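You operate a simulated robot arm through the tools that you are given. There is no shell and no other tool.

The job below is to be done with a simulated robot arm. You get a single attempt, and the scene is never put back.

Task
File the bead flush on the plate marked WELDED and lay it on the FINISHED mat.
Fine: lock it in the vice before you file; use the block file and put it back; free the vice after. What is to be rubbed or washed off counts as gone when no trace of it is left.

It is judged by the outcome, as a careful person would: the job done as asked, and still so three seconds after it is handed in. It fails if anything else is knocked over, pushed out of place, dropped, spilled or broken.

Robot
A 7-joint arm with a two-finger parallel gripper, fixed in place. Base frame: the origin is at the foot of the arm, x ahead of it, y to its left, z up; the work surface is at about z = 800. Lengths are in mm, angles in degrees, forces in N, time in s.
With the tool pointing down near the work surface it reaches from about 240 to 640 mm from the base axis. Its first joint turns from -166.0 to 166.0 degrees. Payload 1.57 kg.
The tool frame sits at the grasp point between the pads (the TCP): z along the fingers, y along the line on which they close. The tips reach 30 mm beyond it. The gripper opens to 80 mm. The fingers are 17 mm wide and 12 mm thick; the gripper's body (40 by 82 mm) begins 80 mm behind the TCP.
Orientation is that of the tool frame in the base frame, as a unit quaternion [w, x, y, z]. With the fingers straight down and closing along the base's y, the tool's x points along the base's -x, its y along +y and its z along -z.

Tools
- The arm moves only by the tool send_rows. Its argument "targets" is a list of rows, each a list of 7 numbers: the shift along the tool's x, y, z in mm, then the turn, a rotation vector about the tool's x, y, z in degrees, then the opening, from 0 (shut) to 1 (fully open). In form: [[dx, dy, dz, rx, ry, rz, jaw], ...]. A call has 1 to 20 rows; each row shifts and turns the commanded pose from where the row before left it, along the tool's axes as they then stand. Each row takes 0.2 s and may step no farther than 50 mm and 8.6 degrees from the row before; otherwise, or with a gripper value out of range, the whole call is refused. Where a pose cannot be reached the arm comes as near as it can. A force on the tool above 60 N (or 10 N above the force at the start of the call, whichever is more), or a blocked arm, ends the call early, and 0.2 s more pass. The fingers move at their own pace (about 72 mm/s each) and stop on an object; they squeeze with about 43 N. The grip force told is the motor's: it shows also when the fingers shut on nothing. Time passes only in rows, and 0.2 s behind the last, so rows that do not move let the fingers close. The reply holds the time, the measured pose of the TCP, the force on the tool along the base axes, the opening and the grip force, in the units named above and with some noise, with the torque about the TCP (base axes, N m) and any sound that the robot's microphone picked up.
- Cameras (640 x 400 px; columns grow to the right, rows downward): "scene" is fixed at [218.4, 649.6, 1566.5]; the picture's right is [-0.99, -0.13, 0.00], its down [-0.10, 0.79, -0.60] and it looks along [0.08, -0.60, -0.80] (base axes); focal length 298 px, centre (320, 200). "wrist" rides on the gripper at [72, -7, -122] in the tool frame; the picture's right is [0.09, 1.00, 0.00], its down [-0.84, 0.08, -0.54] and it looks along [-0.54, 0.05, 0.84] (tool axes); focal length 238 px, centre (320, 200).
- grab_frame(camera): a new picture of that camera. It takes no simulated time.
- slide_trunk(by): slides the trunk up (or, below 0, down) by that many mm; the arm rides with it, the base frame stays. It gives what a move gives, with no picture.
- pixel_to_xyz(camera, pixels): for up to 12 pixels [column, row] of the newest picture of that camera ("zoom" is the newest enlarged one), the place [x, y, z] in the base frame of the surface seen there, good to about 3 mm. It takes no simulated time.
- zoom(camera, box): a new picture of the part [left, top, right, bottom] of that camera's present view, enlarged. It takes no simulated time.
- sign_off(): hands the job in; it is judged then, once.

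Unless the task says otherwise, let go and move clear before handing in.

The tools are called after "Call:" by a JSON object that holds its "name" and its "arguments". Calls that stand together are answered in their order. send_rows: Moves the arm, as the interface text tells. Its arguments: {"type":"object","properties":{"targets":{"type":"array","items":{"type":"array","items":{"type":"number"}}}},"required":["targets"]} The other tools are called the same way: slide_trunk (by) slides the trunk up or down; grab_frame (camera) takes a picture; pixel_to_xyz (camera, pixels) gives the place of the surface under pixels of a picture; zoom (camera, box) takes an enlarged picture of a part of a camera's view; sign_off () hands the job in.

At the start:

```text
t: 0.0
tool_pos: [313.7, 241.4, 1250.8]
tool_rot: [0.0, -0.001, 1.0, 0.0]
force: [0.5, -0.2, -0.5]
moment: [-0.02, 0.01, -0.02]
gripper_width: 80.0
finger_force: 0.0
trunk travel left (down, up): [-600.0, 390.0]
```

scene: 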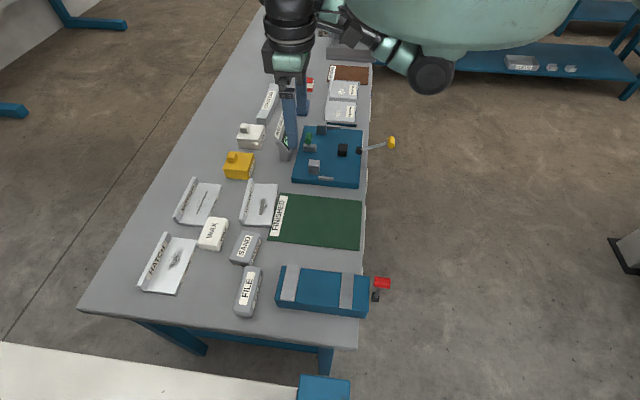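
wrist: 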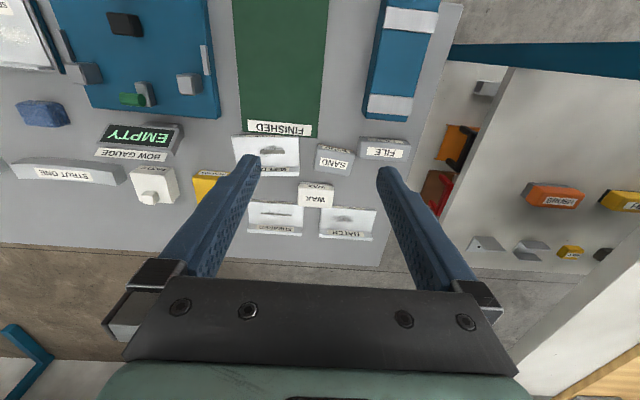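

The scene shows three angled plates (near scene pixels 197,200; 262,203; 167,262), a FILE block at (248,290), a blue vice at (322,290) and the FINISHED mat at (316,220). I'll zoom in to read the labels and details.

Call:
{"name": "zoom", "arguments": {"camera": "scene", "box": [120, 160, 280, 260]}}

Call:
{"name": "zoom", "arguments": {"camera": "scene", "box": [220, 225, 412, 345]}}

Call:
{"name": "zoom", "arguments": {"camera": "wrist", "box": [200, 100, 440, 250]}}

Call:
{"name": "zoom", "arguments": {"camera": "scene", "box": [220, 50, 412, 170]}}

```text
4.00 times, centred on (200, 210) of scene
```

zoom: 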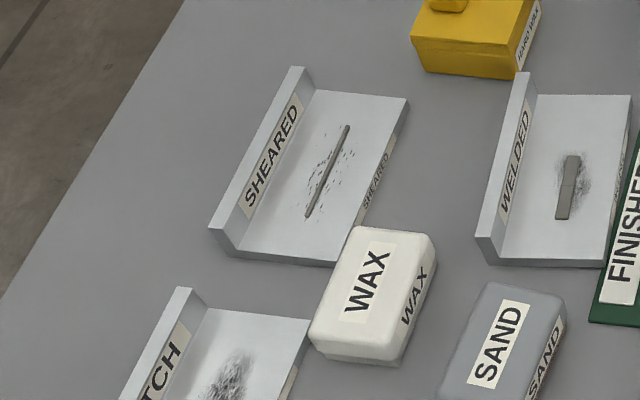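

```text
3.33 times, centred on (316, 285) of scene
```

zoom: 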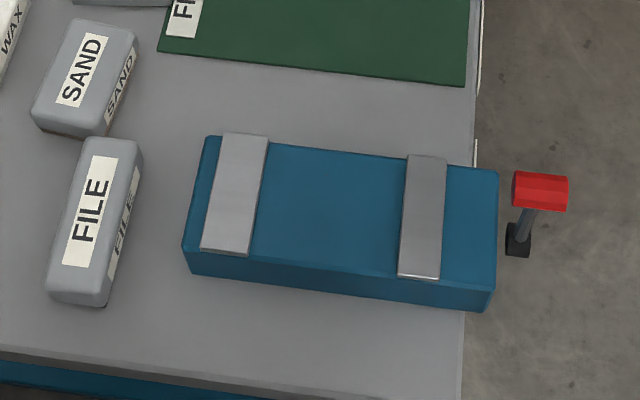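

```text
2.67 times, centred on (320, 175) of wrist
```

zoom: 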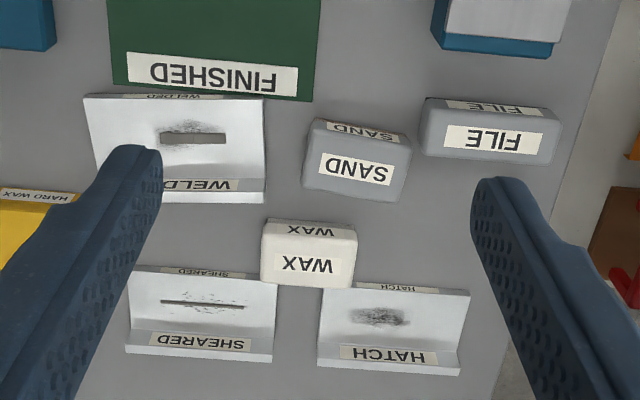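

```text
3.33 times, centred on (316, 110) of scene
```

zoom: 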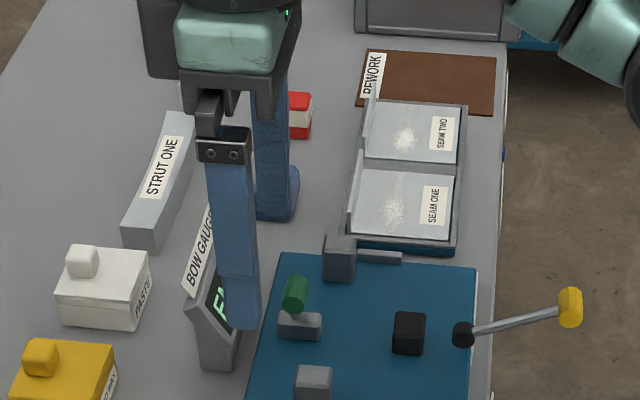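

The plate marked WELDED is the one around scene (262,203), with an upright flange on its left. Next I'll measure the plate, the file, the vice and its red handle.

Call:
{"name": "pixel_to_xyz", "arguments": {"camera": "scene", "pixels": [[252, 179], [278, 184], [272, 226], [240, 222], [263, 207], [246, 203], [249, 283], [250, 268], [239, 312], [262, 270], [255, 314], [296, 230]]}}

Call:
{"name": "pixel_to_xyz", "arguments": {"camera": "scene", "pixels": [[292, 267], [283, 298], [299, 269], [344, 273], [353, 274], [341, 307], [350, 308], [320, 287], [382, 283], [376, 297], [320, 303], [364, 290]]}}

Call:
{"name": "pixel_to_xyz", "arguments": {"camera": "scene", "pixels": [[279, 200], [271, 242], [361, 203], [360, 249], [320, 220], [360, 340], [250, 235], [240, 260], [212, 235], [305, 275], [338, 275], [240, 300]]}}

```text
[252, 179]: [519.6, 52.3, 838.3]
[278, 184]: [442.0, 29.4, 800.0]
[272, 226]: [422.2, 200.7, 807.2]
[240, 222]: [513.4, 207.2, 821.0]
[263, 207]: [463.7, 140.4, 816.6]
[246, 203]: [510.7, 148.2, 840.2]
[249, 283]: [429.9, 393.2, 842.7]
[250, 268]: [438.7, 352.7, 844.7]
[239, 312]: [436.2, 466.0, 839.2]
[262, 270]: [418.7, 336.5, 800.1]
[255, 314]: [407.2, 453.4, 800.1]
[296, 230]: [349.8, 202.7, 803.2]
```

```text
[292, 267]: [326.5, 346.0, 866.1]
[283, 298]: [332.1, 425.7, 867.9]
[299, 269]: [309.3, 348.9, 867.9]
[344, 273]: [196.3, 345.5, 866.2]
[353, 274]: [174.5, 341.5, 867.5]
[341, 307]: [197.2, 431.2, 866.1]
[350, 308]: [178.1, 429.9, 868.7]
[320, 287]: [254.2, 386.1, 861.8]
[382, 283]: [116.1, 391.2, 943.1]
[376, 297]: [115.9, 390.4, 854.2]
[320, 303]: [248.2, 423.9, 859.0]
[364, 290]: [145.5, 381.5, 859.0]
```

```text
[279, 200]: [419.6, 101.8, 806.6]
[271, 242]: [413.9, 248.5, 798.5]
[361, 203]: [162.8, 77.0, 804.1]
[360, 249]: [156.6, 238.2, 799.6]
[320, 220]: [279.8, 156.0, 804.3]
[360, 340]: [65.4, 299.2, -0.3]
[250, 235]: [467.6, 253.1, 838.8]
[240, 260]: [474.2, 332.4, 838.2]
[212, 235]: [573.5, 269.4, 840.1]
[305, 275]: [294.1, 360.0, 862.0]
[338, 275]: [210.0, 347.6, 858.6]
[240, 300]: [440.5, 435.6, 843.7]
```

Measured: the WELDED plate spans roughly x 432–520 and y 50–205. The vice jaws have tops at z≈867 with a gap of x 197–309, and the red knob is at (116,391,943). I'll move the wrist camera over the vice for a closer look before touching anything.

Call:
{"name": "send_rows", "arguments": {"targets": [[20, 18, 15, 0, 0, 0, 1], [20, 18, 15, 0, 0, 0, 1], [20, 18, 15, 0, 0, 0, 1], [20, 18, 15, 0, 0, 0, 1], [20, 18, 15, 0, 0, 0, 1], [20, 18, 15, 0, 0, 0, 1], [20, 18, 15, 0, 0, 0, 1], [20, 18, 15, 0, 0, 0, 1], [0, 0, 0, 0, 0, 0, 1]]}}

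Call:
{"name": "grab_frame", "arguments": {"camera": "wrist"}}

Call:
{"name": "grab_frame", "arguments": {"camera": "scene"}}

```text
t: 1.0
tool_pos: [277.5, 313.7, 1206.8]
tool_rot: [-0.043, 0.08, 0.996, 0.01]
force: [0.3, 0.2, -0.1]
moment: [0.01, -0.04, 0.03]
gripper_width: 80.0
finger_force: 0.2
trunk travel left (down, up): [-600.0, 390.0]
stopped in row 4: the arm was blocked; the commanded pose is now the measured one
```

```text
taken
```

wrist: 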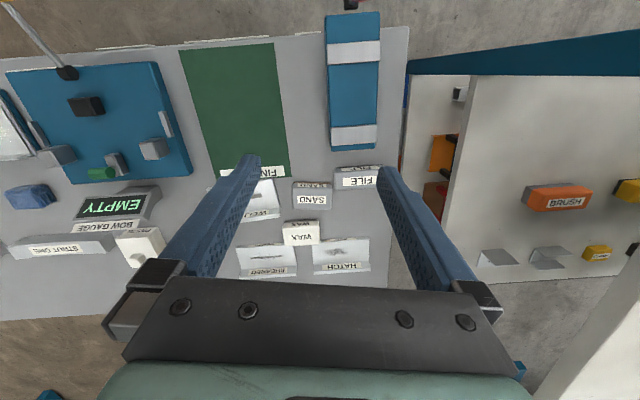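

```text
taken
```

scene: 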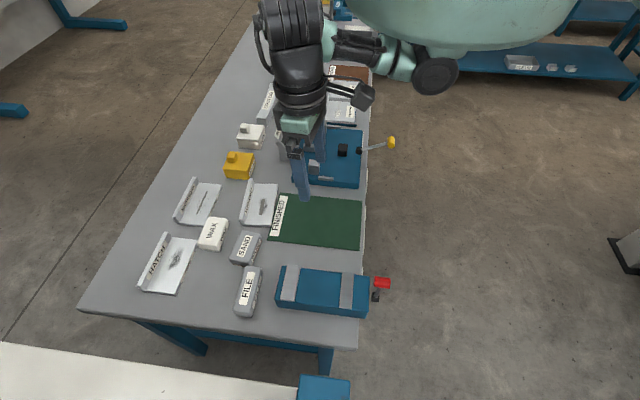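

The arm stopped on a joint limit at (277,314,1207), slightly twisted with quaternion [-0.043,0.08,0.996,0.01]; nothing was touched. I'll square the tool up again and go lower, where its reach is better.

Call:
{"name": "send_rows", "arguments": {"targets": [[0, 0, 30, 0.4, -1.6, -3.05, 1], [0, 0, 30, 0.4, -1.6, -3.05, 1], [0, 0, 30, 0.4, -1.6, -3.05, 1], [0, 0, 30, 0, 0, 0, 1], [0, 0, 0, 0, 0, 0, 1]]}}

```text
t: 2.2
tool_pos: [271.7, 317.8, 1088.5]
tool_rot: [-0.001, 0.0, 1.0, 0.0]
force: [0.7, 0.8, 0.3]
moment: [0.01, 0.05, 0.0]
gripper_width: 80.1
finger_force: 0.1
trunk travel left (down, up): [-600.0, 390.0]
```

The tool is square again at (272,318,1088). I'll move back toward the vice at this height.

Call:
{"name": "send_rows", "arguments": {"targets": [[25, 12, 0, 0, 0, 0, 1], [25, 12, 0, 0, 0, 0, 1], [25, 12, 0, 0, 0, 0, 1], [25, 12, 0, 0, 0, 0, 1], [20, 12, 0, 0, 0, 0, 1], [0, 0, 0, 0, 0, 0, 1]]}}

Call:
{"name": "grab_frame", "arguments": {"camera": "wrist"}}

Call:
{"name": "grab_frame", "arguments": {"camera": "scene"}}

```text
t: 3.6
tool_pos: [150.3, 376.4, 1088.6]
tool_rot: [-0.002, 0.001, 1.0, 0.0]
force: [-0.6, 0.2, -0.4]
moment: [0.04, -0.01, -0.01]
gripper_width: 80.1
finger_force: 0.1
trunk travel left (down, up): [-600.0, 390.0]
```

```text
taken
```

wrist: 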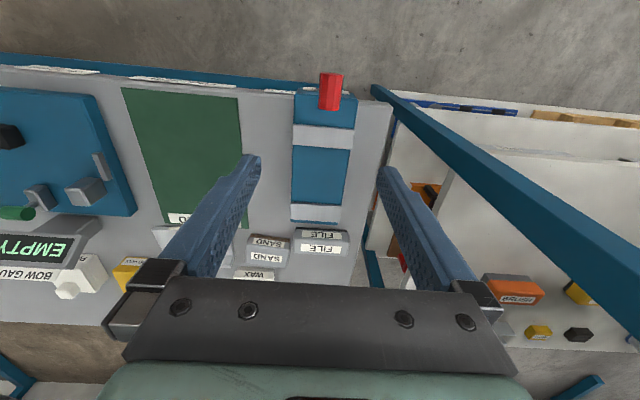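

```text
taken
```

scene: 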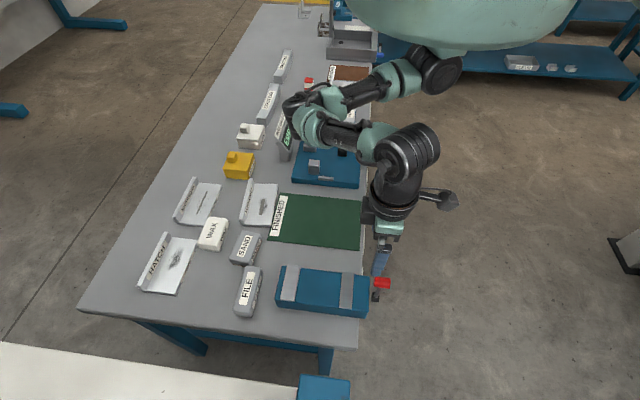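

The wrist view shows the vice's two jaws at (324,137) and (315,213), with the red lever upright at (331,90). I'll zoom in on both cameras.

Call:
{"name": "zoom", "arguments": {"camera": "wrist", "box": [240, 60, 400, 260]}}

Call:
{"name": "zoom", "arguments": {"camera": "scene", "box": [260, 245, 420, 345]}}

Call:
{"name": "zoom", "arguments": {"camera": "scene", "box": [220, 165, 316, 225]}}

```text
2.00 times, centred on (320, 160) of wrist
```

zoom: 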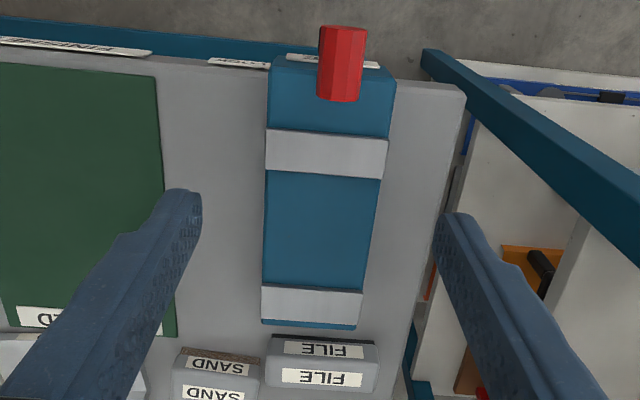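

```text
4.00 times, centred on (340, 295) of scene
```

zoom: 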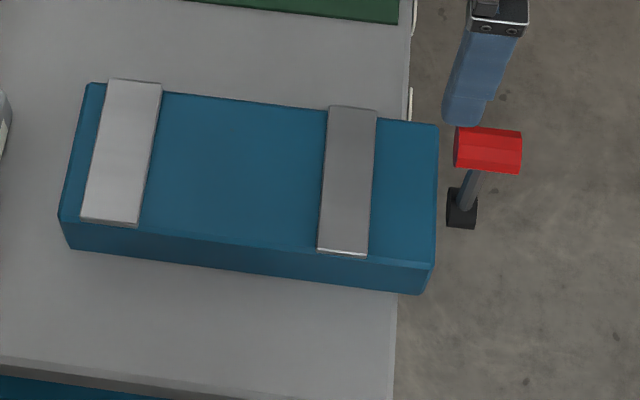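

```text
6.67 times, centred on (268, 195) of scene
```

zoom: 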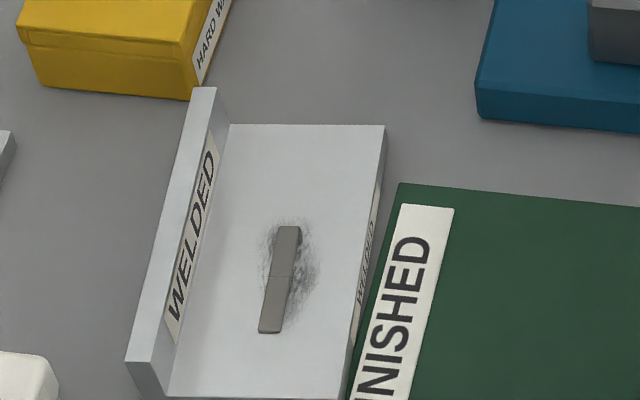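

The vice is a blue block with a top at z≈860, two low jaws and an upright lever. Next I'll take the wrist camera over to the WELDED plate for precise dimensions.

Call:
{"name": "send_rows", "arguments": {"targets": [[-26, -26, 10, 0, 0, 0, 1], [-26, -26, 10, 0, 0, 0, 1], [-26, -26, 10, 0, 0, 0, 1], [-26, -26, 10, 0, 0, 0, 1], [-26, -26, 10, 0, 0, 0, 1], [-26, -26, 10, 0, 0, 0, 1], [-26, -26, 10, 0, 0, 0, 1], [-26, -26, 10, 0, 0, 0, 1], [-22, -26, 10, 0, 0, 0, 1], [0, 0, 0, 0, 0, 0, 1]]}}

Call:
{"name": "grab_frame", "arguments": {"camera": "wrist"}}

Call:
{"name": "grab_frame", "arguments": {"camera": "scene"}}

```text
t: 5.8
tool_pos: [381.3, 139.6, 994.7]
tool_rot: [-0.001, 0.0, 1.0, 0.0]
force: [-0.3, 0.5, 0.7]
moment: [0.0, -0.02, 0.0]
gripper_width: 79.8
finger_force: 0.0
trunk travel left (down, up): [-600.0, 390.0]
```

```text
taken
```

wrist: 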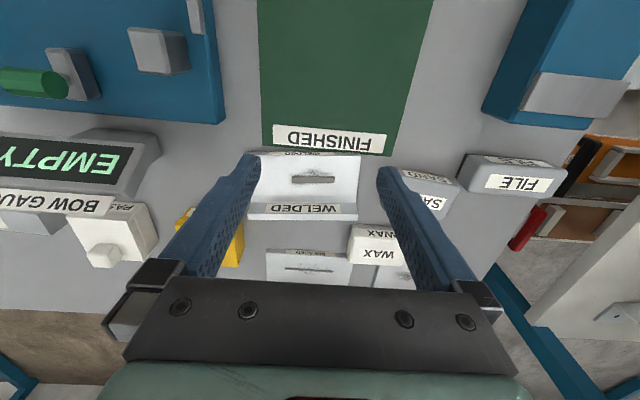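

```text
taken
```

scene: 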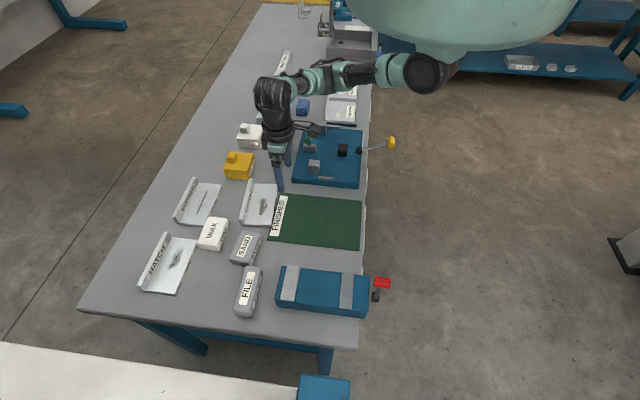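

The WELDED plate is between the fingers in the wrist view, around (305,185). I'll zoom in and measure its corners.

Call:
{"name": "zoom", "arguments": {"camera": "wrist", "box": [224, 120, 400, 230]}}

Call:
{"name": "pixel_to_xyz", "arguments": {"camera": "wrist", "pixels": [[266, 160], [355, 160], [315, 180], [280, 200], [345, 200], [275, 218], [350, 218], [300, 168], [340, 170], [340, 190], [268, 172], [300, 218]]}}

Call:
{"name": "pixel_to_xyz", "arguments": {"camera": "wrist", "pixels": [[265, 140], [388, 150], [328, 128], [328, 100], [280, 80], [400, 80], [270, 120], [395, 125]]}}

```text
3.64 times, centred on (312, 175) of wrist
```

zoom: 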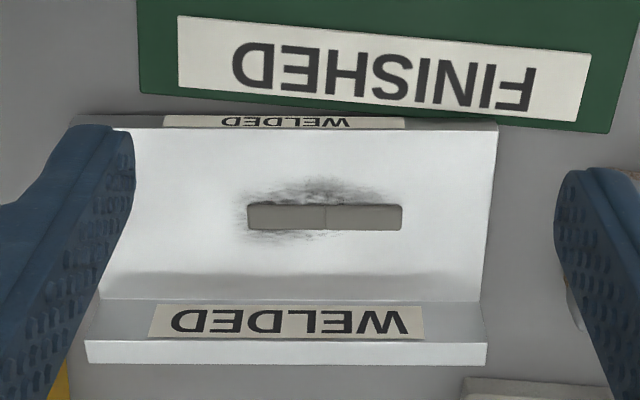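

```text
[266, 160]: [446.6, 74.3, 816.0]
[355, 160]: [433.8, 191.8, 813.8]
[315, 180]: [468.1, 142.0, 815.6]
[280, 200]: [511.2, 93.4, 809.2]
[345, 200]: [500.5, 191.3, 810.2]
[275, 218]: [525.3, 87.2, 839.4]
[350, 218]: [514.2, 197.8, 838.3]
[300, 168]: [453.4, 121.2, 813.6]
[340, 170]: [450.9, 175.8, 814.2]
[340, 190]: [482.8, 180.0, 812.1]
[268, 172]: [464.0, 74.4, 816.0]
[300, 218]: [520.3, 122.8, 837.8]
```

```text
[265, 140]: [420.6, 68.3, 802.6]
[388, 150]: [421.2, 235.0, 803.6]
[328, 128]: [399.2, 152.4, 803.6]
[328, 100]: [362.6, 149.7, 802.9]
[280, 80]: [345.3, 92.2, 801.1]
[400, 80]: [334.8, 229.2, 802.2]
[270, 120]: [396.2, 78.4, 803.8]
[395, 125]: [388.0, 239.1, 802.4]
```

The plate's top is at z≈814 and its flange top at ≈839, yawed about 5° to the base axes. I'll measure its corners precisely in the zoomed picture.

Call:
{"name": "pixel_to_xyz", "arguments": {"camera": "zoom", "pixels": [[92, 351], [480, 351], [92, 342], [480, 345], [92, 360], [480, 363], [490, 135], [150, 132], [250, 218], [400, 218], [325, 208], [325, 226]]}}

Call:
{"name": "pixel_to_xyz", "arguments": {"camera": "zoom", "pixels": [[150, 280], [470, 290], [105, 295], [475, 298], [485, 200], [300, 150], [450, 150], [200, 250], [400, 250], [450, 125], [145, 90], [606, 128]]}}

```text
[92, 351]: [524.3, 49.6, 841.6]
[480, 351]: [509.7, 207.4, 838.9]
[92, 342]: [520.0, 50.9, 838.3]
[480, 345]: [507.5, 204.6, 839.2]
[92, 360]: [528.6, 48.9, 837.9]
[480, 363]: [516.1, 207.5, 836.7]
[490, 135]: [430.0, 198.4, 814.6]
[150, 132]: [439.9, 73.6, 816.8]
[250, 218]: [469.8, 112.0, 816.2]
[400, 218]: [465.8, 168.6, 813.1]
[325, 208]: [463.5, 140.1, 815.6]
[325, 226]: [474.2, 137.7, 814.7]
```

```text
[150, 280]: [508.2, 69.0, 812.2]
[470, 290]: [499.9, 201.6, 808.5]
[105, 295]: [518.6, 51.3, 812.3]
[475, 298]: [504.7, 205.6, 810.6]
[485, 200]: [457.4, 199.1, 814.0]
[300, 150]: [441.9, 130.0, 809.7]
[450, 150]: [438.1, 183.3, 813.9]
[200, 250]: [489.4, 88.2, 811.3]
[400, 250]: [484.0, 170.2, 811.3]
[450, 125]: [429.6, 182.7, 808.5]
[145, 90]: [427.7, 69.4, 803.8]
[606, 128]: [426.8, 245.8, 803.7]
```

Plate geometry: the base is 12 thick and about 160×90. The flange centre line passes through about (517,128), yawed about +5°, with its top at z=840. The only grip is across the flange, so I'll turn the tool +85° to close along the flange's normal.

Call:
{"name": "send_rows", "arguments": {"targets": [[0, 0, 0, 0, 0, 8.5, 1], [0, 0, 0, 0, 0, 8.5, 1], [0, 0, 0, 0, 0, 8.5, 1], [0, 0, 0, 0, 0, 8.5, 1], [0, 0, 0, 0, 0, 8.5, 1], [0, 0, 0, 0, 0, 8.5, 1], [0, 0, 0, 0, 0, 8.5, 1], [0, 0, 0, 0, 0, 8.5, 1], [0, 0, 0, 0, 0, 8.5, 1], [0, 0, 0, 0, 0, 8.5, 1], [0, 0, 0, 0, 0, 0, 1]]}}

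Call:
{"name": "grab_frame", "arguments": {"camera": "wrist"}}

```text
t: 8.2
tool_pos: [382.0, 141.8, 997.4]
tool_rot: [-0.001, 0.677, 0.736, 0.0]
force: [0.0, -0.1, 0.1]
moment: [-0.02, 0.01, 0.02]
gripper_width: 79.9
finger_force: 0.0
trunk travel left (down, up): [-600.0, 390.0]
```

```text
taken
```

wrist: 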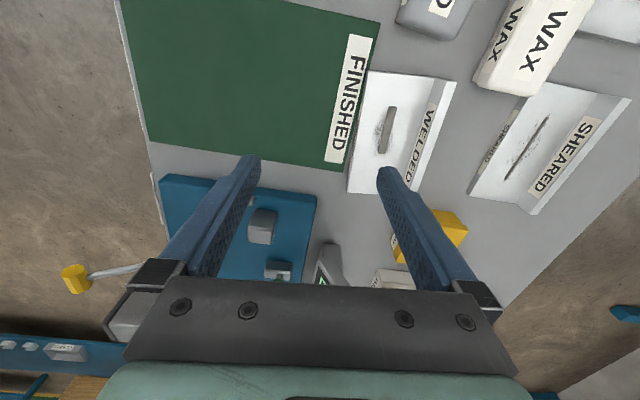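

The turn worked: tool x is now (−0.083, 0.997), along the flange. I'll move above the flange at z≈900 with the jaws half open, so the inner finger misses the bead, and then check.

Call:
{"name": "send_rows", "arguments": {"targets": [[-5, 27, 19, 0, 0, 0, 0.5], [-5, 27, 19, 0, 0, 0, 0.5], [-5, 27, 19, 0, 0, 0, 0.5], [-5, 27, 20, 0, 0, 0, 0.5], [-5.2, 25.4, 20, 0, 0, 0, 0.5], [0, 0, 0, 0, 0, 0, 0.5]]}}

Call:
{"name": "grab_frame", "arguments": {"camera": "wrist"}}

Call:
{"name": "zoom", "arguments": {"camera": "scene", "box": [200, 130, 328, 210]}}

```text
t: 9.6
tool_pos: [517.6, 125.7, 900.2]
tool_rot: [-0.001, 0.675, 0.738, -0.001]
force: [-0.2, 0.6, -0.1]
moment: [0.0, -0.01, -0.01]
gripper_width: 40.1
finger_force: 0.0
trunk travel left (down, up): [-600.0, 390.0]
```

```text
taken
```

wrist: 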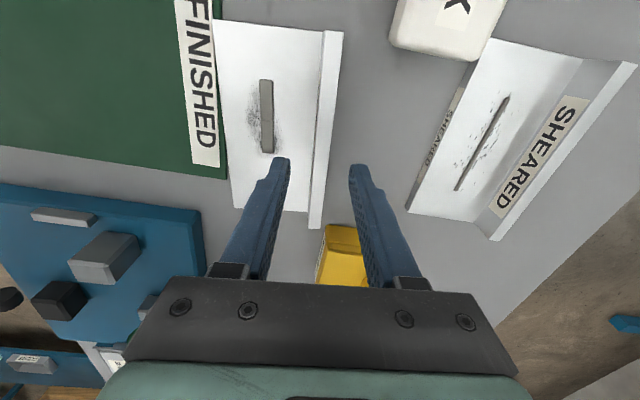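

```text
5.00 times, centred on (264, 170) of scene
```

zoom: 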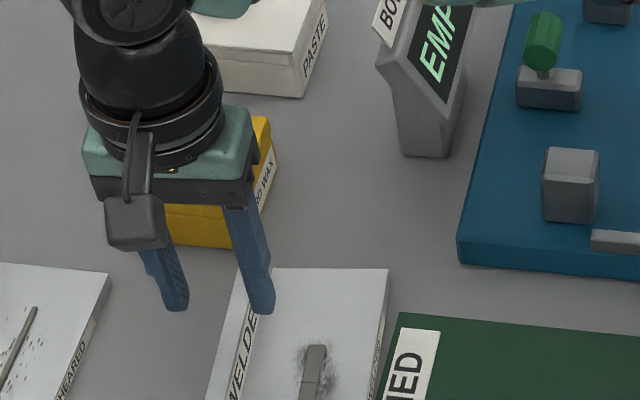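

At (517.6,125.7,900) the fingers straddle the flange in the wrist view (flange running (334,32)→(316,225)). I'll check the flange's line once more before descending.

Call:
{"name": "pixel_to_xyz", "arguments": {"camera": "wrist", "pixels": [[333, 40], [328, 100], [322, 160], [317, 210], [342, 40], [325, 210], [324, 40], [310, 210], [230, 190], [222, 50]]}}

```text
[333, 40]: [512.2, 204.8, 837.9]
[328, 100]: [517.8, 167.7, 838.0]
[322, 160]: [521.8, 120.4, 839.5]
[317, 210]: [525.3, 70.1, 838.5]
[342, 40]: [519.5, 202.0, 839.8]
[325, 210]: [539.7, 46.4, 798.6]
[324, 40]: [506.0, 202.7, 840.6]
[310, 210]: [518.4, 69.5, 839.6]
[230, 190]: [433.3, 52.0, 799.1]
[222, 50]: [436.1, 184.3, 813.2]
```

The flange centre at y=126 is x≈521, so I'll shift 3 mm along tool y and descend to z≈846.

Call:
{"name": "send_rows", "arguments": {"targets": [[0, 3, 10, 0, 0, 0, 0.5], [0, 0, 15, 0, 0, 0, 0.5], [0, 0, 15, 0, 0, 0, 0.5], [0, 0, 14, 0, 0, 0, 0.5], [0, 0, 0, 0, 0, 0, 0.5]]}}

Call:
{"name": "grab_frame", "arguments": {"camera": "wrist"}}

```text
t: 10.8
tool_pos: [520.3, 129.5, 844.3]
tool_rot: [0.0, 0.676, 0.737, -0.001]
force: [-1.0, 0.2, -0.5]
moment: [0.01, 0.0, 0.01]
gripper_width: 40.1
finger_force: 0.0
trunk travel left (down, up): [-600.0, 390.0]
```

```text
taken
```

wrist: 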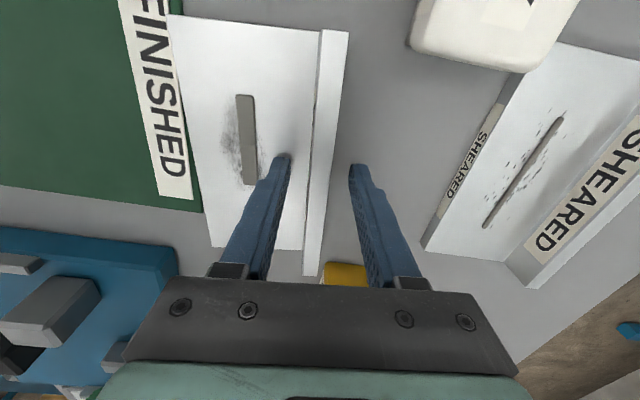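

The inner finger is clear of the bead (bead at (247,140), finger tip at (285,160)) and both fingers flank the flange. I'll close the jaws.

Call:
{"name": "send_rows", "arguments": {"targets": [[0, 0, 0, 0, 0, 0, 0.3], [0, 0, 0, 0, 0, 0, 0.2], [0, 0, 0, 0, 0, 0, 0.1], [0, 0, 0, 0, 0, 0, 0], [0, 0, 0, 0, 0, 0, 0]]}}

Call:
{"name": "grab_frame", "arguments": {"camera": "wrist"}}

```text
t: 12.0
tool_pos: [518.5, 129.6, 845.5]
tool_rot: [-0.001, 0.676, 0.737, 0.0]
force: [-2.4, 1.9, 4.9]
moment: [0.52, 0.87, 0.06]
gripper_width: 12.4
finger_force: 29.1
trunk travel left (down, up): [-600.0, 390.0]
```

```text
taken
```

wrist: 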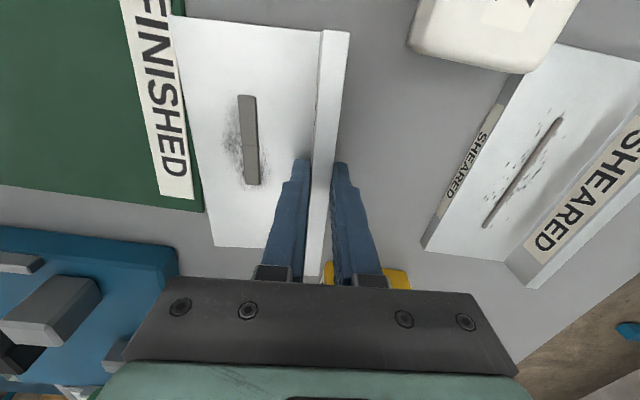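

The grip has stopped on the flange at 12.4 mm wide. I'll hold a moment, then lift slowly.

Call:
{"name": "send_rows", "arguments": {"targets": [[0, 0, 0, 0, 0, 0, 0], [0, 0, -5, 0, 0, 0, 0], [0, 0, -10, 0, 0, 0, 0], [0, 0, -10, 0, 0, 0, 0], [0, 0, 0, 0, 0, 0, 0]]}}

Call:
{"name": "grab_frame", "arguments": {"camera": "wrist"}}

Call:
{"name": "zoom", "arguments": {"camera": "scene", "box": [200, 130, 328, 210]}}

```text
t: 13.2
tool_pos: [520.1, 130.0, 867.5]
tool_rot: [0.0, 0.676, 0.737, -0.001]
force: [0.6, -0.1, -6.0]
moment: [0.0, -0.17, 0.01]
gripper_width: 11.8
finger_force: 29.3
trunk travel left (down, up): [-600.0, 390.0]
```

```text
taken
```

wrist: 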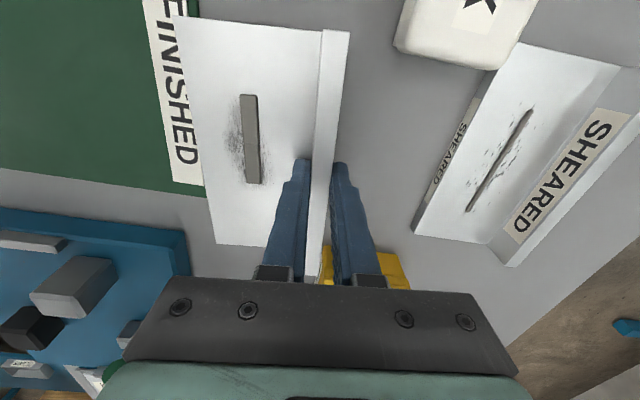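

```text
5.00 times, centred on (264, 170) of scene
```

zoom: 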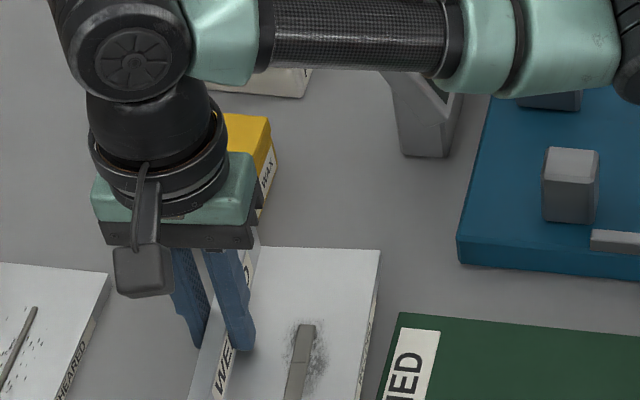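

The plate is held: weight is 6 N and the grip is level. I'll raise it clear and meanwhile measure the vice precisely from an enlarged scene view.

Call:
{"name": "send_rows", "arguments": {"targets": [[0, 0, -25, 0, 0, 0, 0], [0, 0, -25, 0, 0, 0, 0], [0, 0, -25, 0, 0, 0, 0], [0, 0, -20, 0, 0, 0, 0], [0, 0, 0, 0, 0, 0, 0]]}}

Call:
{"name": "zoom", "arguments": {"camera": "scene", "box": [264, 255, 392, 335]}}

```text
t: 14.4
tool_pos: [521.7, 129.1, 964.0]
tool_rot: [-0.001, 0.676, 0.737, -0.001]
force: [-1.3, -0.1, -5.9]
moment: [0.04, -0.19, -0.03]
gripper_width: 11.9
finger_force: 28.4
trunk travel left (down, up): [-600.0, 390.0]
```

```text
5.00 times, centred on (328, 295) of scene
```

zoom: 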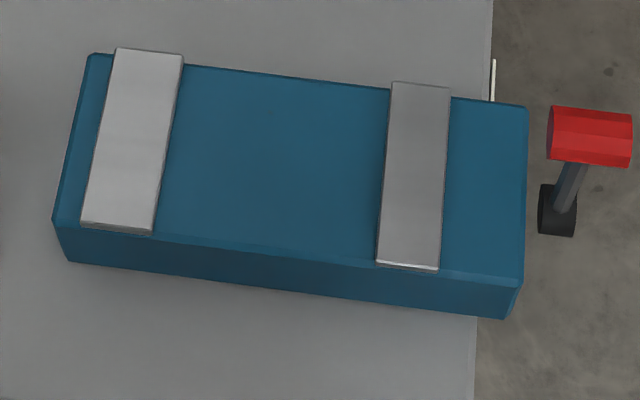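

Call:
{"name": "pixel_to_xyz", "arguments": {"camera": "zoom", "pixels": [[120, 53], [178, 58], [88, 220], [148, 226], [395, 88], [446, 92], [381, 258], [435, 263], [285, 160], [285, 240], [285, 82], [230, 160]]}}

Call:
{"name": "pixel_to_xyz", "arguments": {"camera": "zoom", "pixels": [[195, 70], [170, 232], [380, 95], [365, 255], [525, 110], [518, 280], [590, 135], [575, 185], [558, 215], [545, 215], [70, 215], [95, 58]]}}

```text
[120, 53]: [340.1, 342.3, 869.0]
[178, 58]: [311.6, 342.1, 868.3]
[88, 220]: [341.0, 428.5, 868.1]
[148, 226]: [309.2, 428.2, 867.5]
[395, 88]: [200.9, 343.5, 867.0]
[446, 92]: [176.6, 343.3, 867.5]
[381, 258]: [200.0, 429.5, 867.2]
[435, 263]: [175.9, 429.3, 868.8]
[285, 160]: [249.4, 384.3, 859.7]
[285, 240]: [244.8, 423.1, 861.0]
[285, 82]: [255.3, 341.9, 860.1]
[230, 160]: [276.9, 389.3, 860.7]
```

```text
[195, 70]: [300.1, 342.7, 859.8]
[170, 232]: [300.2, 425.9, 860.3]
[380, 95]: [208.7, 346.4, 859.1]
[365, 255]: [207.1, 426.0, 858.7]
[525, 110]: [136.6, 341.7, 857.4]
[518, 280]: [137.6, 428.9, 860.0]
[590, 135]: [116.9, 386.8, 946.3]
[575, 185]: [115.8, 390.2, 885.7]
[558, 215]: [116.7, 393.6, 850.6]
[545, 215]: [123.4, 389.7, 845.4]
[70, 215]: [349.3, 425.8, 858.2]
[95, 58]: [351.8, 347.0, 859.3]
```

The vice is square to the base: inner jaw faces at x≈201 and x≈310, centre y≈386, bed at z=860. I'll turn the plate square (+5.1°) and carry it over the bed, ending with TCP at about (295,387.5,960).

Call:
{"name": "send_rows", "arguments": {"targets": [[0, 0, 0, 0, 0, 5.1, 0], [12, -10, 0, 0, 0, 0, 0], [23, -20, 0, 0, 0, 0, 0], [23, -20, 0, 0, 0, 0, 0], [23, -20, 0, 0, 0, 0, 0], [23, -20, 0, 0, 0, 0, 0], [23, -20, 0, 0, 0, 0, 0], [23, -20, 0, 0, 0, 0, 0], [23, -20, 0, 0, 0, 0, 0], [23, -20, 0, 0, 0, 0, 0], [23, -20, 0, 0, 0, 0, 0], [23, -20, 0, 0, 0, 0, 0], [16.5, -16.7, 0, 0, 0, 0, 0], [0, 0, 0, 0, 0, 0, 0]]}}

Call:
{"name": "grab_frame", "arguments": {"camera": "wrist"}}

Call:
{"name": "grab_frame", "arguments": {"camera": "scene"}}

```text
t: 17.4
tool_pos: [335.0, 400.0, 940.1]
tool_rot: [-0.002, 0.707, 0.707, 0.0]
force: [0.2, -0.5, -6.2]
moment: [-0.01, -0.19, 0.02]
gripper_width: 11.6
finger_force: 29.0
out of reach, approached as far as the arm can: row 9, 10, 11, 12, 13
trunk travel left (down, up): [-600.0, 390.0]
```

```text
taken
```

wrist: 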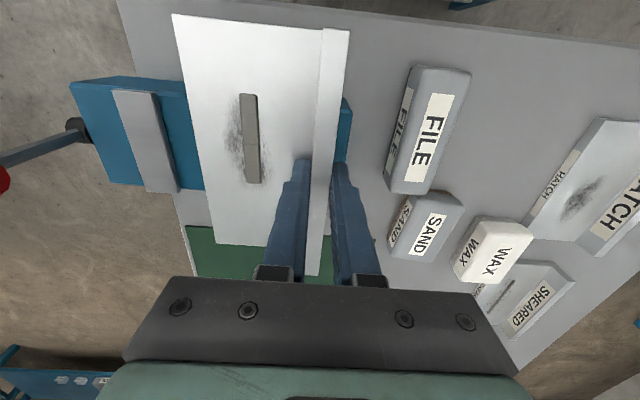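

```text
taken
```

scene: 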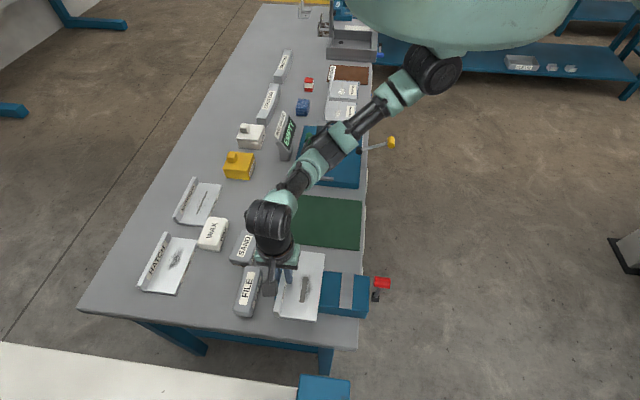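

The arm reported out of reach and sits at (335,400,940), with the plate held level and well above the vice (bottom at about z 895). Raising the trunk should ease the joint limit, so I'll try a small slide and see.

Call:
{"name": "slide_trunk", "arguments": {"by": 100}}

```text
t: 18.7
tool_pos: [335.0, 400.3, 1039.1]
tool_rot: [-0.002, 0.707, 0.707, -0.001]
force: [-0.2, -0.3, -6.6]
moment: [0.03, -0.18, -0.03]
gripper_width: 11.8
finger_force: 29.2
trunk travel left (down, up): [-700.0, 290.0]
```

The trunk rise lifted everything by 100 mm. I'll send a still row to see where the commanded pose stands.

Call:
{"name": "send_rows", "arguments": {"targets": [[0, 0, 0, 0, 0, 0, 0]]}}

```text
t: 19.1
tool_pos: [334.1, 400.3, 1039.9]
tool_rot: [-0.002, 0.707, 0.707, -0.001]
force: [0.0, 0.0, -6.3]
moment: [0.02, -0.2, 0.02]
gripper_width: 11.5
finger_force: 29.2
trunk travel left (down, up): [-700.0, 290.0]
```

The commanded pose matches the measured one. I'll come down 80 mm, then move toward (295,387.5).

Call:
{"name": "send_rows", "arguments": {"targets": [[0, 0, 20, 0, 0, 0, 0], [0, 0, 20, 0, 0, 0, 0], [0, 0, 20, 0, 0, 0, 0], [0, 0, 20, 0, 0, 0, 0], [-4, -13, 0, 0, 0, 0, 0], [-4, -13, 0, 0, 0, 0, 0], [-4.8, -13.3, 0, 0, 0, 0, 0], [0, 0, 0, 0, 0, 0, 0]]}}

Call:
{"name": "grab_frame", "arguments": {"camera": "wrist"}}

Call:
{"name": "grab_frame", "arguments": {"camera": "scene"}}

```text
t: 20.9
tool_pos: [297.4, 388.3, 960.6]
tool_rot: [-0.002, 0.707, 0.707, -0.001]
force: [-0.4, 0.5, -4.7]
moment: [0.02, -0.17, 0.0]
gripper_width: 12.0
finger_force: 29.1
trunk travel left (down, up): [-700.0, 290.0]
```

```text
taken
```

wrist: 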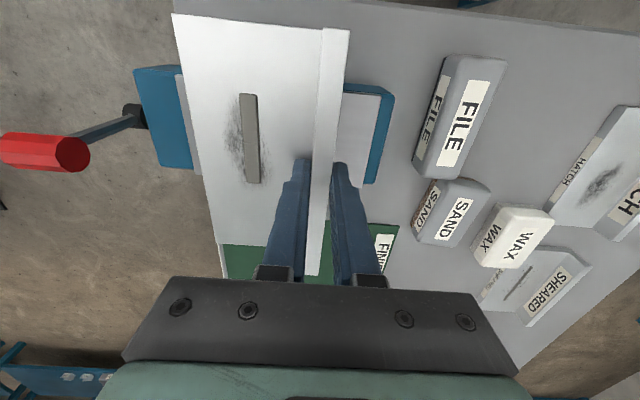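

```text
taken
```

scene: 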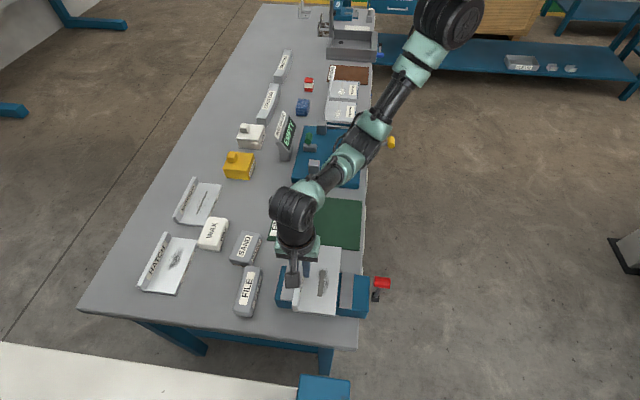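

The raised trunk works: the plate is over the bed at (297,388,961). I'll measure the held plate's edges before lowering.

Call:
{"name": "pixel_to_xyz", "arguments": {"camera": "wrist", "pixels": [[176, 18], [218, 240], [347, 32], [322, 34], [330, 150], [340, 60], [200, 120], [188, 60], [316, 260]]}}

Call:
{"name": "zoom", "arguments": {"camera": "scene", "box": [260, 235, 404, 325]}}

```text
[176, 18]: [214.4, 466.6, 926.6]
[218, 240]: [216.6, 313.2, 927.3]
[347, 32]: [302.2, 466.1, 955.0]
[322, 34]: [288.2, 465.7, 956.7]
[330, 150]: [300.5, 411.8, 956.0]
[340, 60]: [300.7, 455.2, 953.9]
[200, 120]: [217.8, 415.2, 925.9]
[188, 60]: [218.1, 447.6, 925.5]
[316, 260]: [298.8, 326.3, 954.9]
```

```text
4.44 times, centred on (332, 280) of scene
```

zoom: 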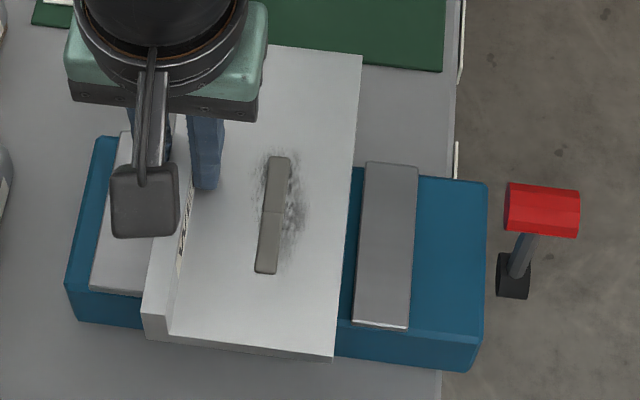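

The plate spans x 214–303 and y 312–467, so it fits between the jaws (201–310). I'll nudge it (−2,−3) and lower, slowing near the bed.

Call:
{"name": "send_rows", "arguments": {"targets": [[-3, -2, 0, 0, 0, 0, 0], [0, 0, 12, 0, 0, 0, 0], [0, 0, 12, 0, 0, 0, 0], [0, 0, 12, 0, 0, 0, 0], [0, 0, 8, 0, 0, 0, 0], [0, 0, 4, 0, 0, 0, 0], [0, 0, 0, 0, 0, 0, 0]]}}

Call:
{"name": "zoom", "arguments": {"camera": "scene", "box": [260, 235, 404, 325]}}

```text
t: 22.5
tool_pos: [294.4, 383.9, 911.1]
tool_rot: [-0.002, 0.707, 0.707, -0.001]
force: [-0.1, 0.6, -6.4]
moment: [0.01, -0.16, 0.03]
gripper_width: 11.7
finger_force: 29.3
trunk travel left (down, up): [-700.0, 290.0]
```

```text
4.44 times, centred on (332, 280) of scene
```

zoom: 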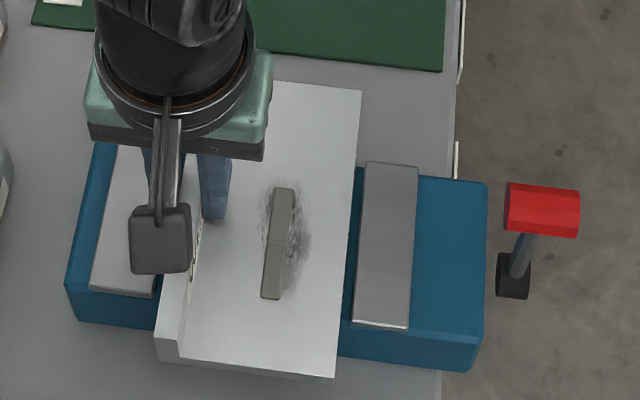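

Bottom is at about z 865, between the jaws with a gap each side. I'll lower in small steps until it seats.

Call:
{"name": "send_rows", "arguments": {"targets": [[0, 0, 1.5, 0, 0, 0, 0], [0, 0, 1.5, 0, 0, 0, 0], [0, 0, 1, 0, 0, 0, 0], [0, 0, 0, 0, 0, 0, 0]]}}

```text
t: 23.5
tool_pos: [293.8, 382.7, 907.8]
tool_rot: [-0.001, 0.707, 0.707, -0.001]
force: [-0.8, 0.7, -6.8]
moment: [0.03, -0.19, 0.0]
gripper_width: 11.8
finger_force: 28.8
trunk travel left (down, up): [-700.0, 290.0]
```

Call:
{"name": "send_rows", "arguments": {"targets": [[0, 0, 1, 0, 0, 0, 0], [0, 0, 1, 0, 0, 0, 0], [0, 0, 0, 0, 0, 0, 0]]}}

```text
t: 24.3
tool_pos: [294.3, 383.7, 905.2]
tool_rot: [-0.002, 0.707, 0.708, 0.0]
force: [0.1, 0.6, -5.9]
moment: [0.02, -0.2, 0.0]
gripper_width: 12.0
finger_force: 29.2
trunk travel left (down, up): [-700.0, 290.0]
```

The load is still fully on the gripper (−5.9 N), so the plate isn't seated yet. I'll keep lowering gently.

Call:
{"name": "send_rows", "arguments": {"targets": [[0, 0, 1, 0, 0, 0, 0], [0, 0, 1, 0, 0, 0, 0], [0, 0, 0, 0, 0, 0, 0]]}}

Call:
{"name": "zoom", "arguments": {"camera": "scene", "box": [260, 235, 404, 325]}}

```text
t: 25.1
tool_pos: [294.8, 383.6, 904.3]
tool_rot: [0.0, 0.708, 0.707, 0.001]
force: [-0.1, -1.0, 9.5]
moment: [-0.72, 0.01, 0.0]
gripper_width: 11.9
finger_force: 29.5
trunk travel left (down, up): [-700.0, 290.0]
```

```text
4.44 times, centred on (332, 280) of scene
```

zoom: 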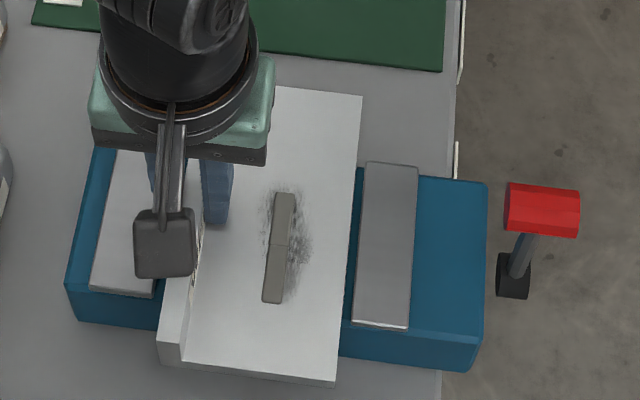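

The plate is seated (force turned to +9.5 N). I'll open the jaws a little and lift straight off.

Call:
{"name": "send_rows", "arguments": {"targets": [[0, 0, -0.5, 0, 0, 0, 0.2], [0, 0, 0, 0, 0, 0, 0.35], [0, 0, 0, 0, 0, 0, 0.4], [0, 0, 0, 0, 0, 0, 0.4], [0, 0, -15, 0, 0, 0, 0.4], [0, 0, -25, 0, 0, 0, 0.4], [0, 0, -25, 0, 0, 0, 0.4], [0, 0, -25, 0, 0, 0, 0.4], [0, 0, 0, 0, 0, 0, 0.4]]}}

Call:
{"name": "grab_frame", "arguments": {"camera": "wrist"}}

Call:
{"name": "zoom", "arguments": {"camera": "scene", "box": [260, 235, 404, 325]}}

```text
t: 27.1
tool_pos: [297.1, 384.4, 993.0]
tool_rot: [-0.003, 0.707, 0.707, 0.0]
force: [0.1, 0.0, -0.2]
moment: [0.0, 0.05, 0.03]
gripper_width: 32.2
finger_force: 0.0
out of reach, approached as far as the arm can: row 8
trunk travel left (down, up): [-700.0, 290.0]
```

```text
taken
```

wrist: 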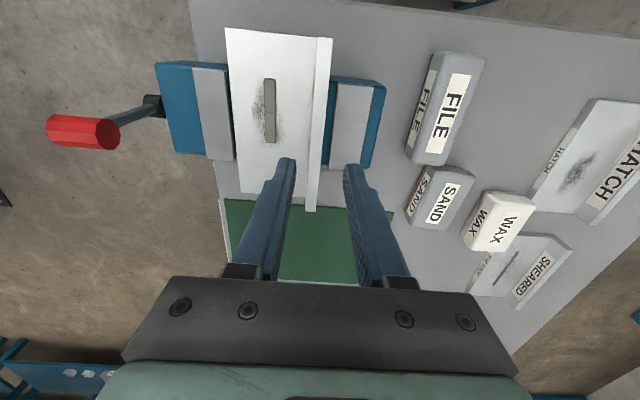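

```text
4.44 times, centred on (332, 280) of scene
```

zoom: 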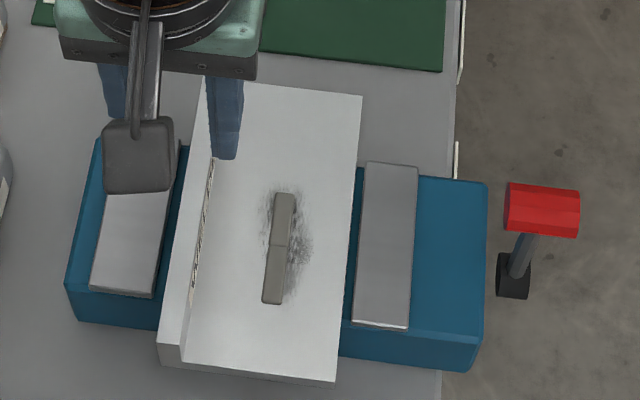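

The plate sits squarely between the jaws. Now for the lever: I'll enlarge it in both views to see its pivot and any markings.

Call:
{"name": "zoom", "arguments": {"camera": "scene", "box": [350, 265, 406, 300]}}

Call:
{"name": "zoom", "arguments": {"camera": "wrist", "box": [30, 40, 238, 170]}}

Call:
{"name": "pixel_to_xyz", "arguments": {"camera": "wrist", "pixels": [[108, 133], [85, 130], [55, 127], [130, 112], [152, 105], [92, 117], [148, 97], [150, 112]]}}

```text
11.43 times, centred on (378, 282) of scene
```

zoom: 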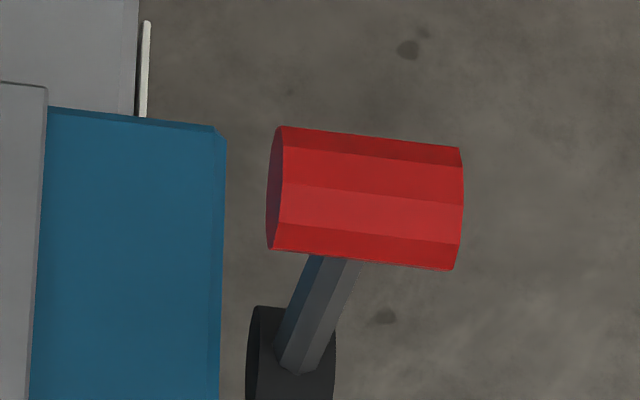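

```text
3.08 times, centred on (134, 105) of wrist
```

zoom: 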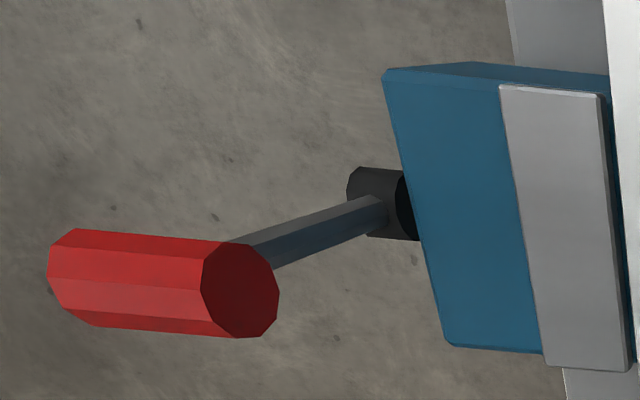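

```text
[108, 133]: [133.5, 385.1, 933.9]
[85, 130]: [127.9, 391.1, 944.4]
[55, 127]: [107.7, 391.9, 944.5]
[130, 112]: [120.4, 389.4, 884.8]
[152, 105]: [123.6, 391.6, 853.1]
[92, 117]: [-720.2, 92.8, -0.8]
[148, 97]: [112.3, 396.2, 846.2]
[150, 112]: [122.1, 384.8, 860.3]
```

The lever pivots about x at (118,390,~847). Its red knob lies along x (97–134) at z≈933, and it swings in the y–z plane. I'll turn the tool back so the fingers close along y, to cage the knob's outer end clear of the rod.

Call:
{"name": "send_rows", "arguments": {"targets": [[0, 0, 0, 0, 0, -8.2, 0.5], [0, 0, 0, 0, 0, -8.2, 0.5], [0, 0, 0, 0, 0, -8.2, 0.5], [0, 0, 0, 0, 0, -8.2, 0.5], [0, 0, 0, 0, 0, -8.2, 0.5], [0, 0, 0, 0, 0, -8.2, 0.5], [0, 0, 0, 0, 0, -8.2, 0.5], [0, 0, 0, 0, 0, -8.2, 0.5], [0, 0, 0, 0, 0, -8.2, 0.5], [0, 0, 0, 0, 0, -8.2, 0.5], [0, 0, 0, 0, 0, -8, 0.5], [0, 0, -20, 0, 0, 0, 0.5], [0, 0, -20, 0, 0, 0, 0.5], [0, 0, 0, 0, 0, 0, 0.5]]}}

```text
t: 30.1
tool_pos: [296.7, 385.8, 1028.9]
tool_rot: [0.0, 0.0, 1.0, 0.001]
force: [0.1, 0.0, 0.5]
moment: [-0.01, -0.03, -0.03]
gripper_width: 39.9
finger_force: 0.0
trunk travel left (down, up): [-700.0, 290.0]
```

The tool is square again at (297,386,1029). I'll slide over to above the knob's outer end at x≈102.

Call:
{"name": "send_rows", "arguments": {"targets": [[25, 0, 0, 0, 0, 0, 0.5], [25, 0, 0, 0, 0, 0, 0.5], [25, 0, 0, 0, 0, 0, 0.5], [25, 0, 0, 0, 0, 0, 0.5], [25, 0, 0, 0, 0, 0, 0.5], [25, 0, 0, 0, 0, 0, 0.5], [25, 2, 0, 0, 0, 0, 0.5], [19, 2, 0, 0, 0, 0, 0.5], [0, 0, 0, 0, 0, 0, 0.5]]}}

Call:
{"name": "grab_frame", "arguments": {"camera": "wrist"}}

Call:
{"name": "grab_frame", "arguments": {"camera": "scene"}}

```text
t: 32.1
tool_pos: [104.8, 389.2, 1030.4]
tool_rot: [-0.001, 0.0, 1.0, 0.001]
force: [-0.8, 0.4, 0.1]
moment: [0.03, -0.03, 0.03]
gripper_width: 40.1
finger_force: 0.1
trunk travel left (down, up): [-700.0, 290.0]
```

```text
taken
```

wrist: 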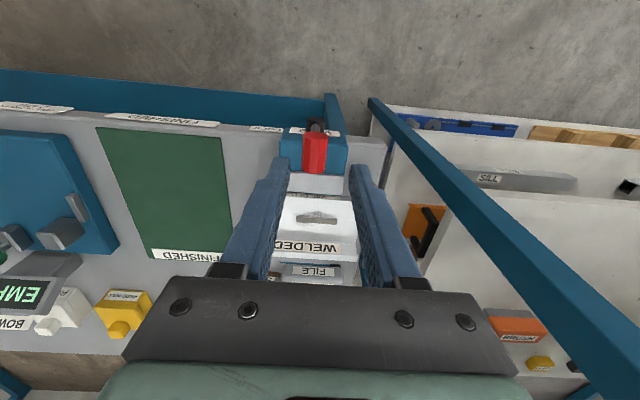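

```text
taken
```

scene: 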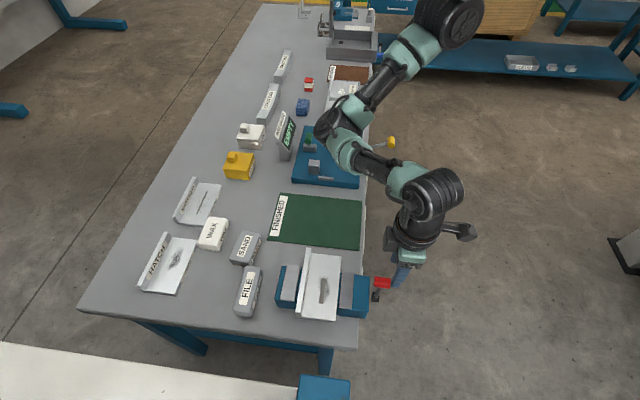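

The wrist picture shows small labels on the table's front edge near the vice, around (265,130) and (300,131). I'll enlarge them since they may say which way the lever turns.

Call:
{"name": "zoom", "arguments": {"camera": "wrist", "box": [240, 85, 368, 165]}}

Call:
{"name": "pixel_to_xyz", "arguments": {"camera": "wrist", "pixels": [[314, 136], [314, 150], [314, 165], [306, 150], [322, 150], [317, 125], [297, 131], [330, 131]]}}

```text
5.00 times, centred on (304, 125) of wrist
```

zoom: 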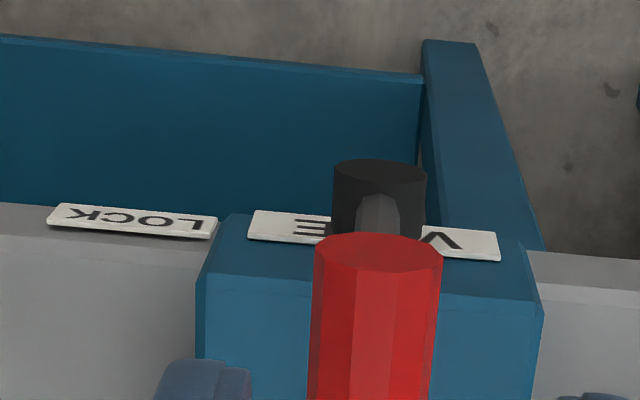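

```text
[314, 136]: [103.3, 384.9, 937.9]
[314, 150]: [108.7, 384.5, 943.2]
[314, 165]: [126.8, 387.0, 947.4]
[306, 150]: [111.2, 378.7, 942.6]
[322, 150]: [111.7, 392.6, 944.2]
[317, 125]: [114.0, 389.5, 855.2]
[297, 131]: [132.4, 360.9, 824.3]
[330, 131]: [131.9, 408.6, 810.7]
```

The label on the table edge at the −y side of the vice reads LOCK, so the lever swings toward −y. I'll come down straddling the knob's outer end.

Call:
{"name": "send_rows", "arguments": {"targets": [[2.5, -2.2, 24, 0, 0, 0, 0.6], [0, 0, 24, 0, 0, 0, 0.6], [0, 0, 24, 0, 0, 0, 0.6], [0, 0, 22, 0, 0, 0, 0.6], [0, 0, 0, 0, 0, 0, 0.6]]}}

Call:
{"name": "grab_frame", "arguments": {"camera": "wrist"}}

Call:
{"name": "zoom", "arguments": {"camera": "scene", "box": [340, 245, 436, 305]}}

```text
t: 33.3
tool_pos: [100.9, 386.5, 938.0]
tool_rot: [-0.001, 0.0, 1.0, 0.0]
force: [-0.1, -0.5, -0.6]
moment: [0.02, 0.01, -0.01]
gripper_width: 47.9
finger_force: 0.0
trunk travel left (down, up): [-700.0, 290.0]
```

```text
taken
```

wrist: 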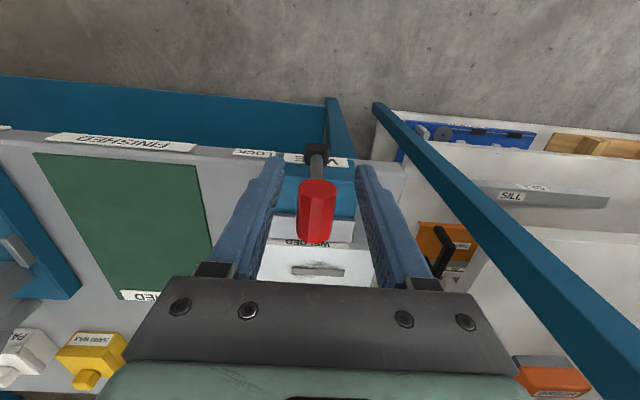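

```text
6.67 times, centred on (388, 275) of scene
```

zoom: 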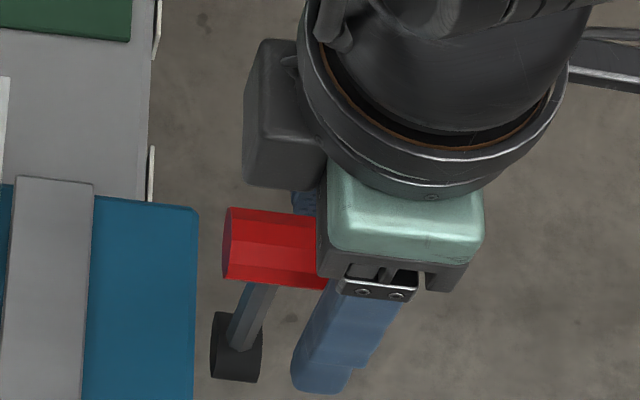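

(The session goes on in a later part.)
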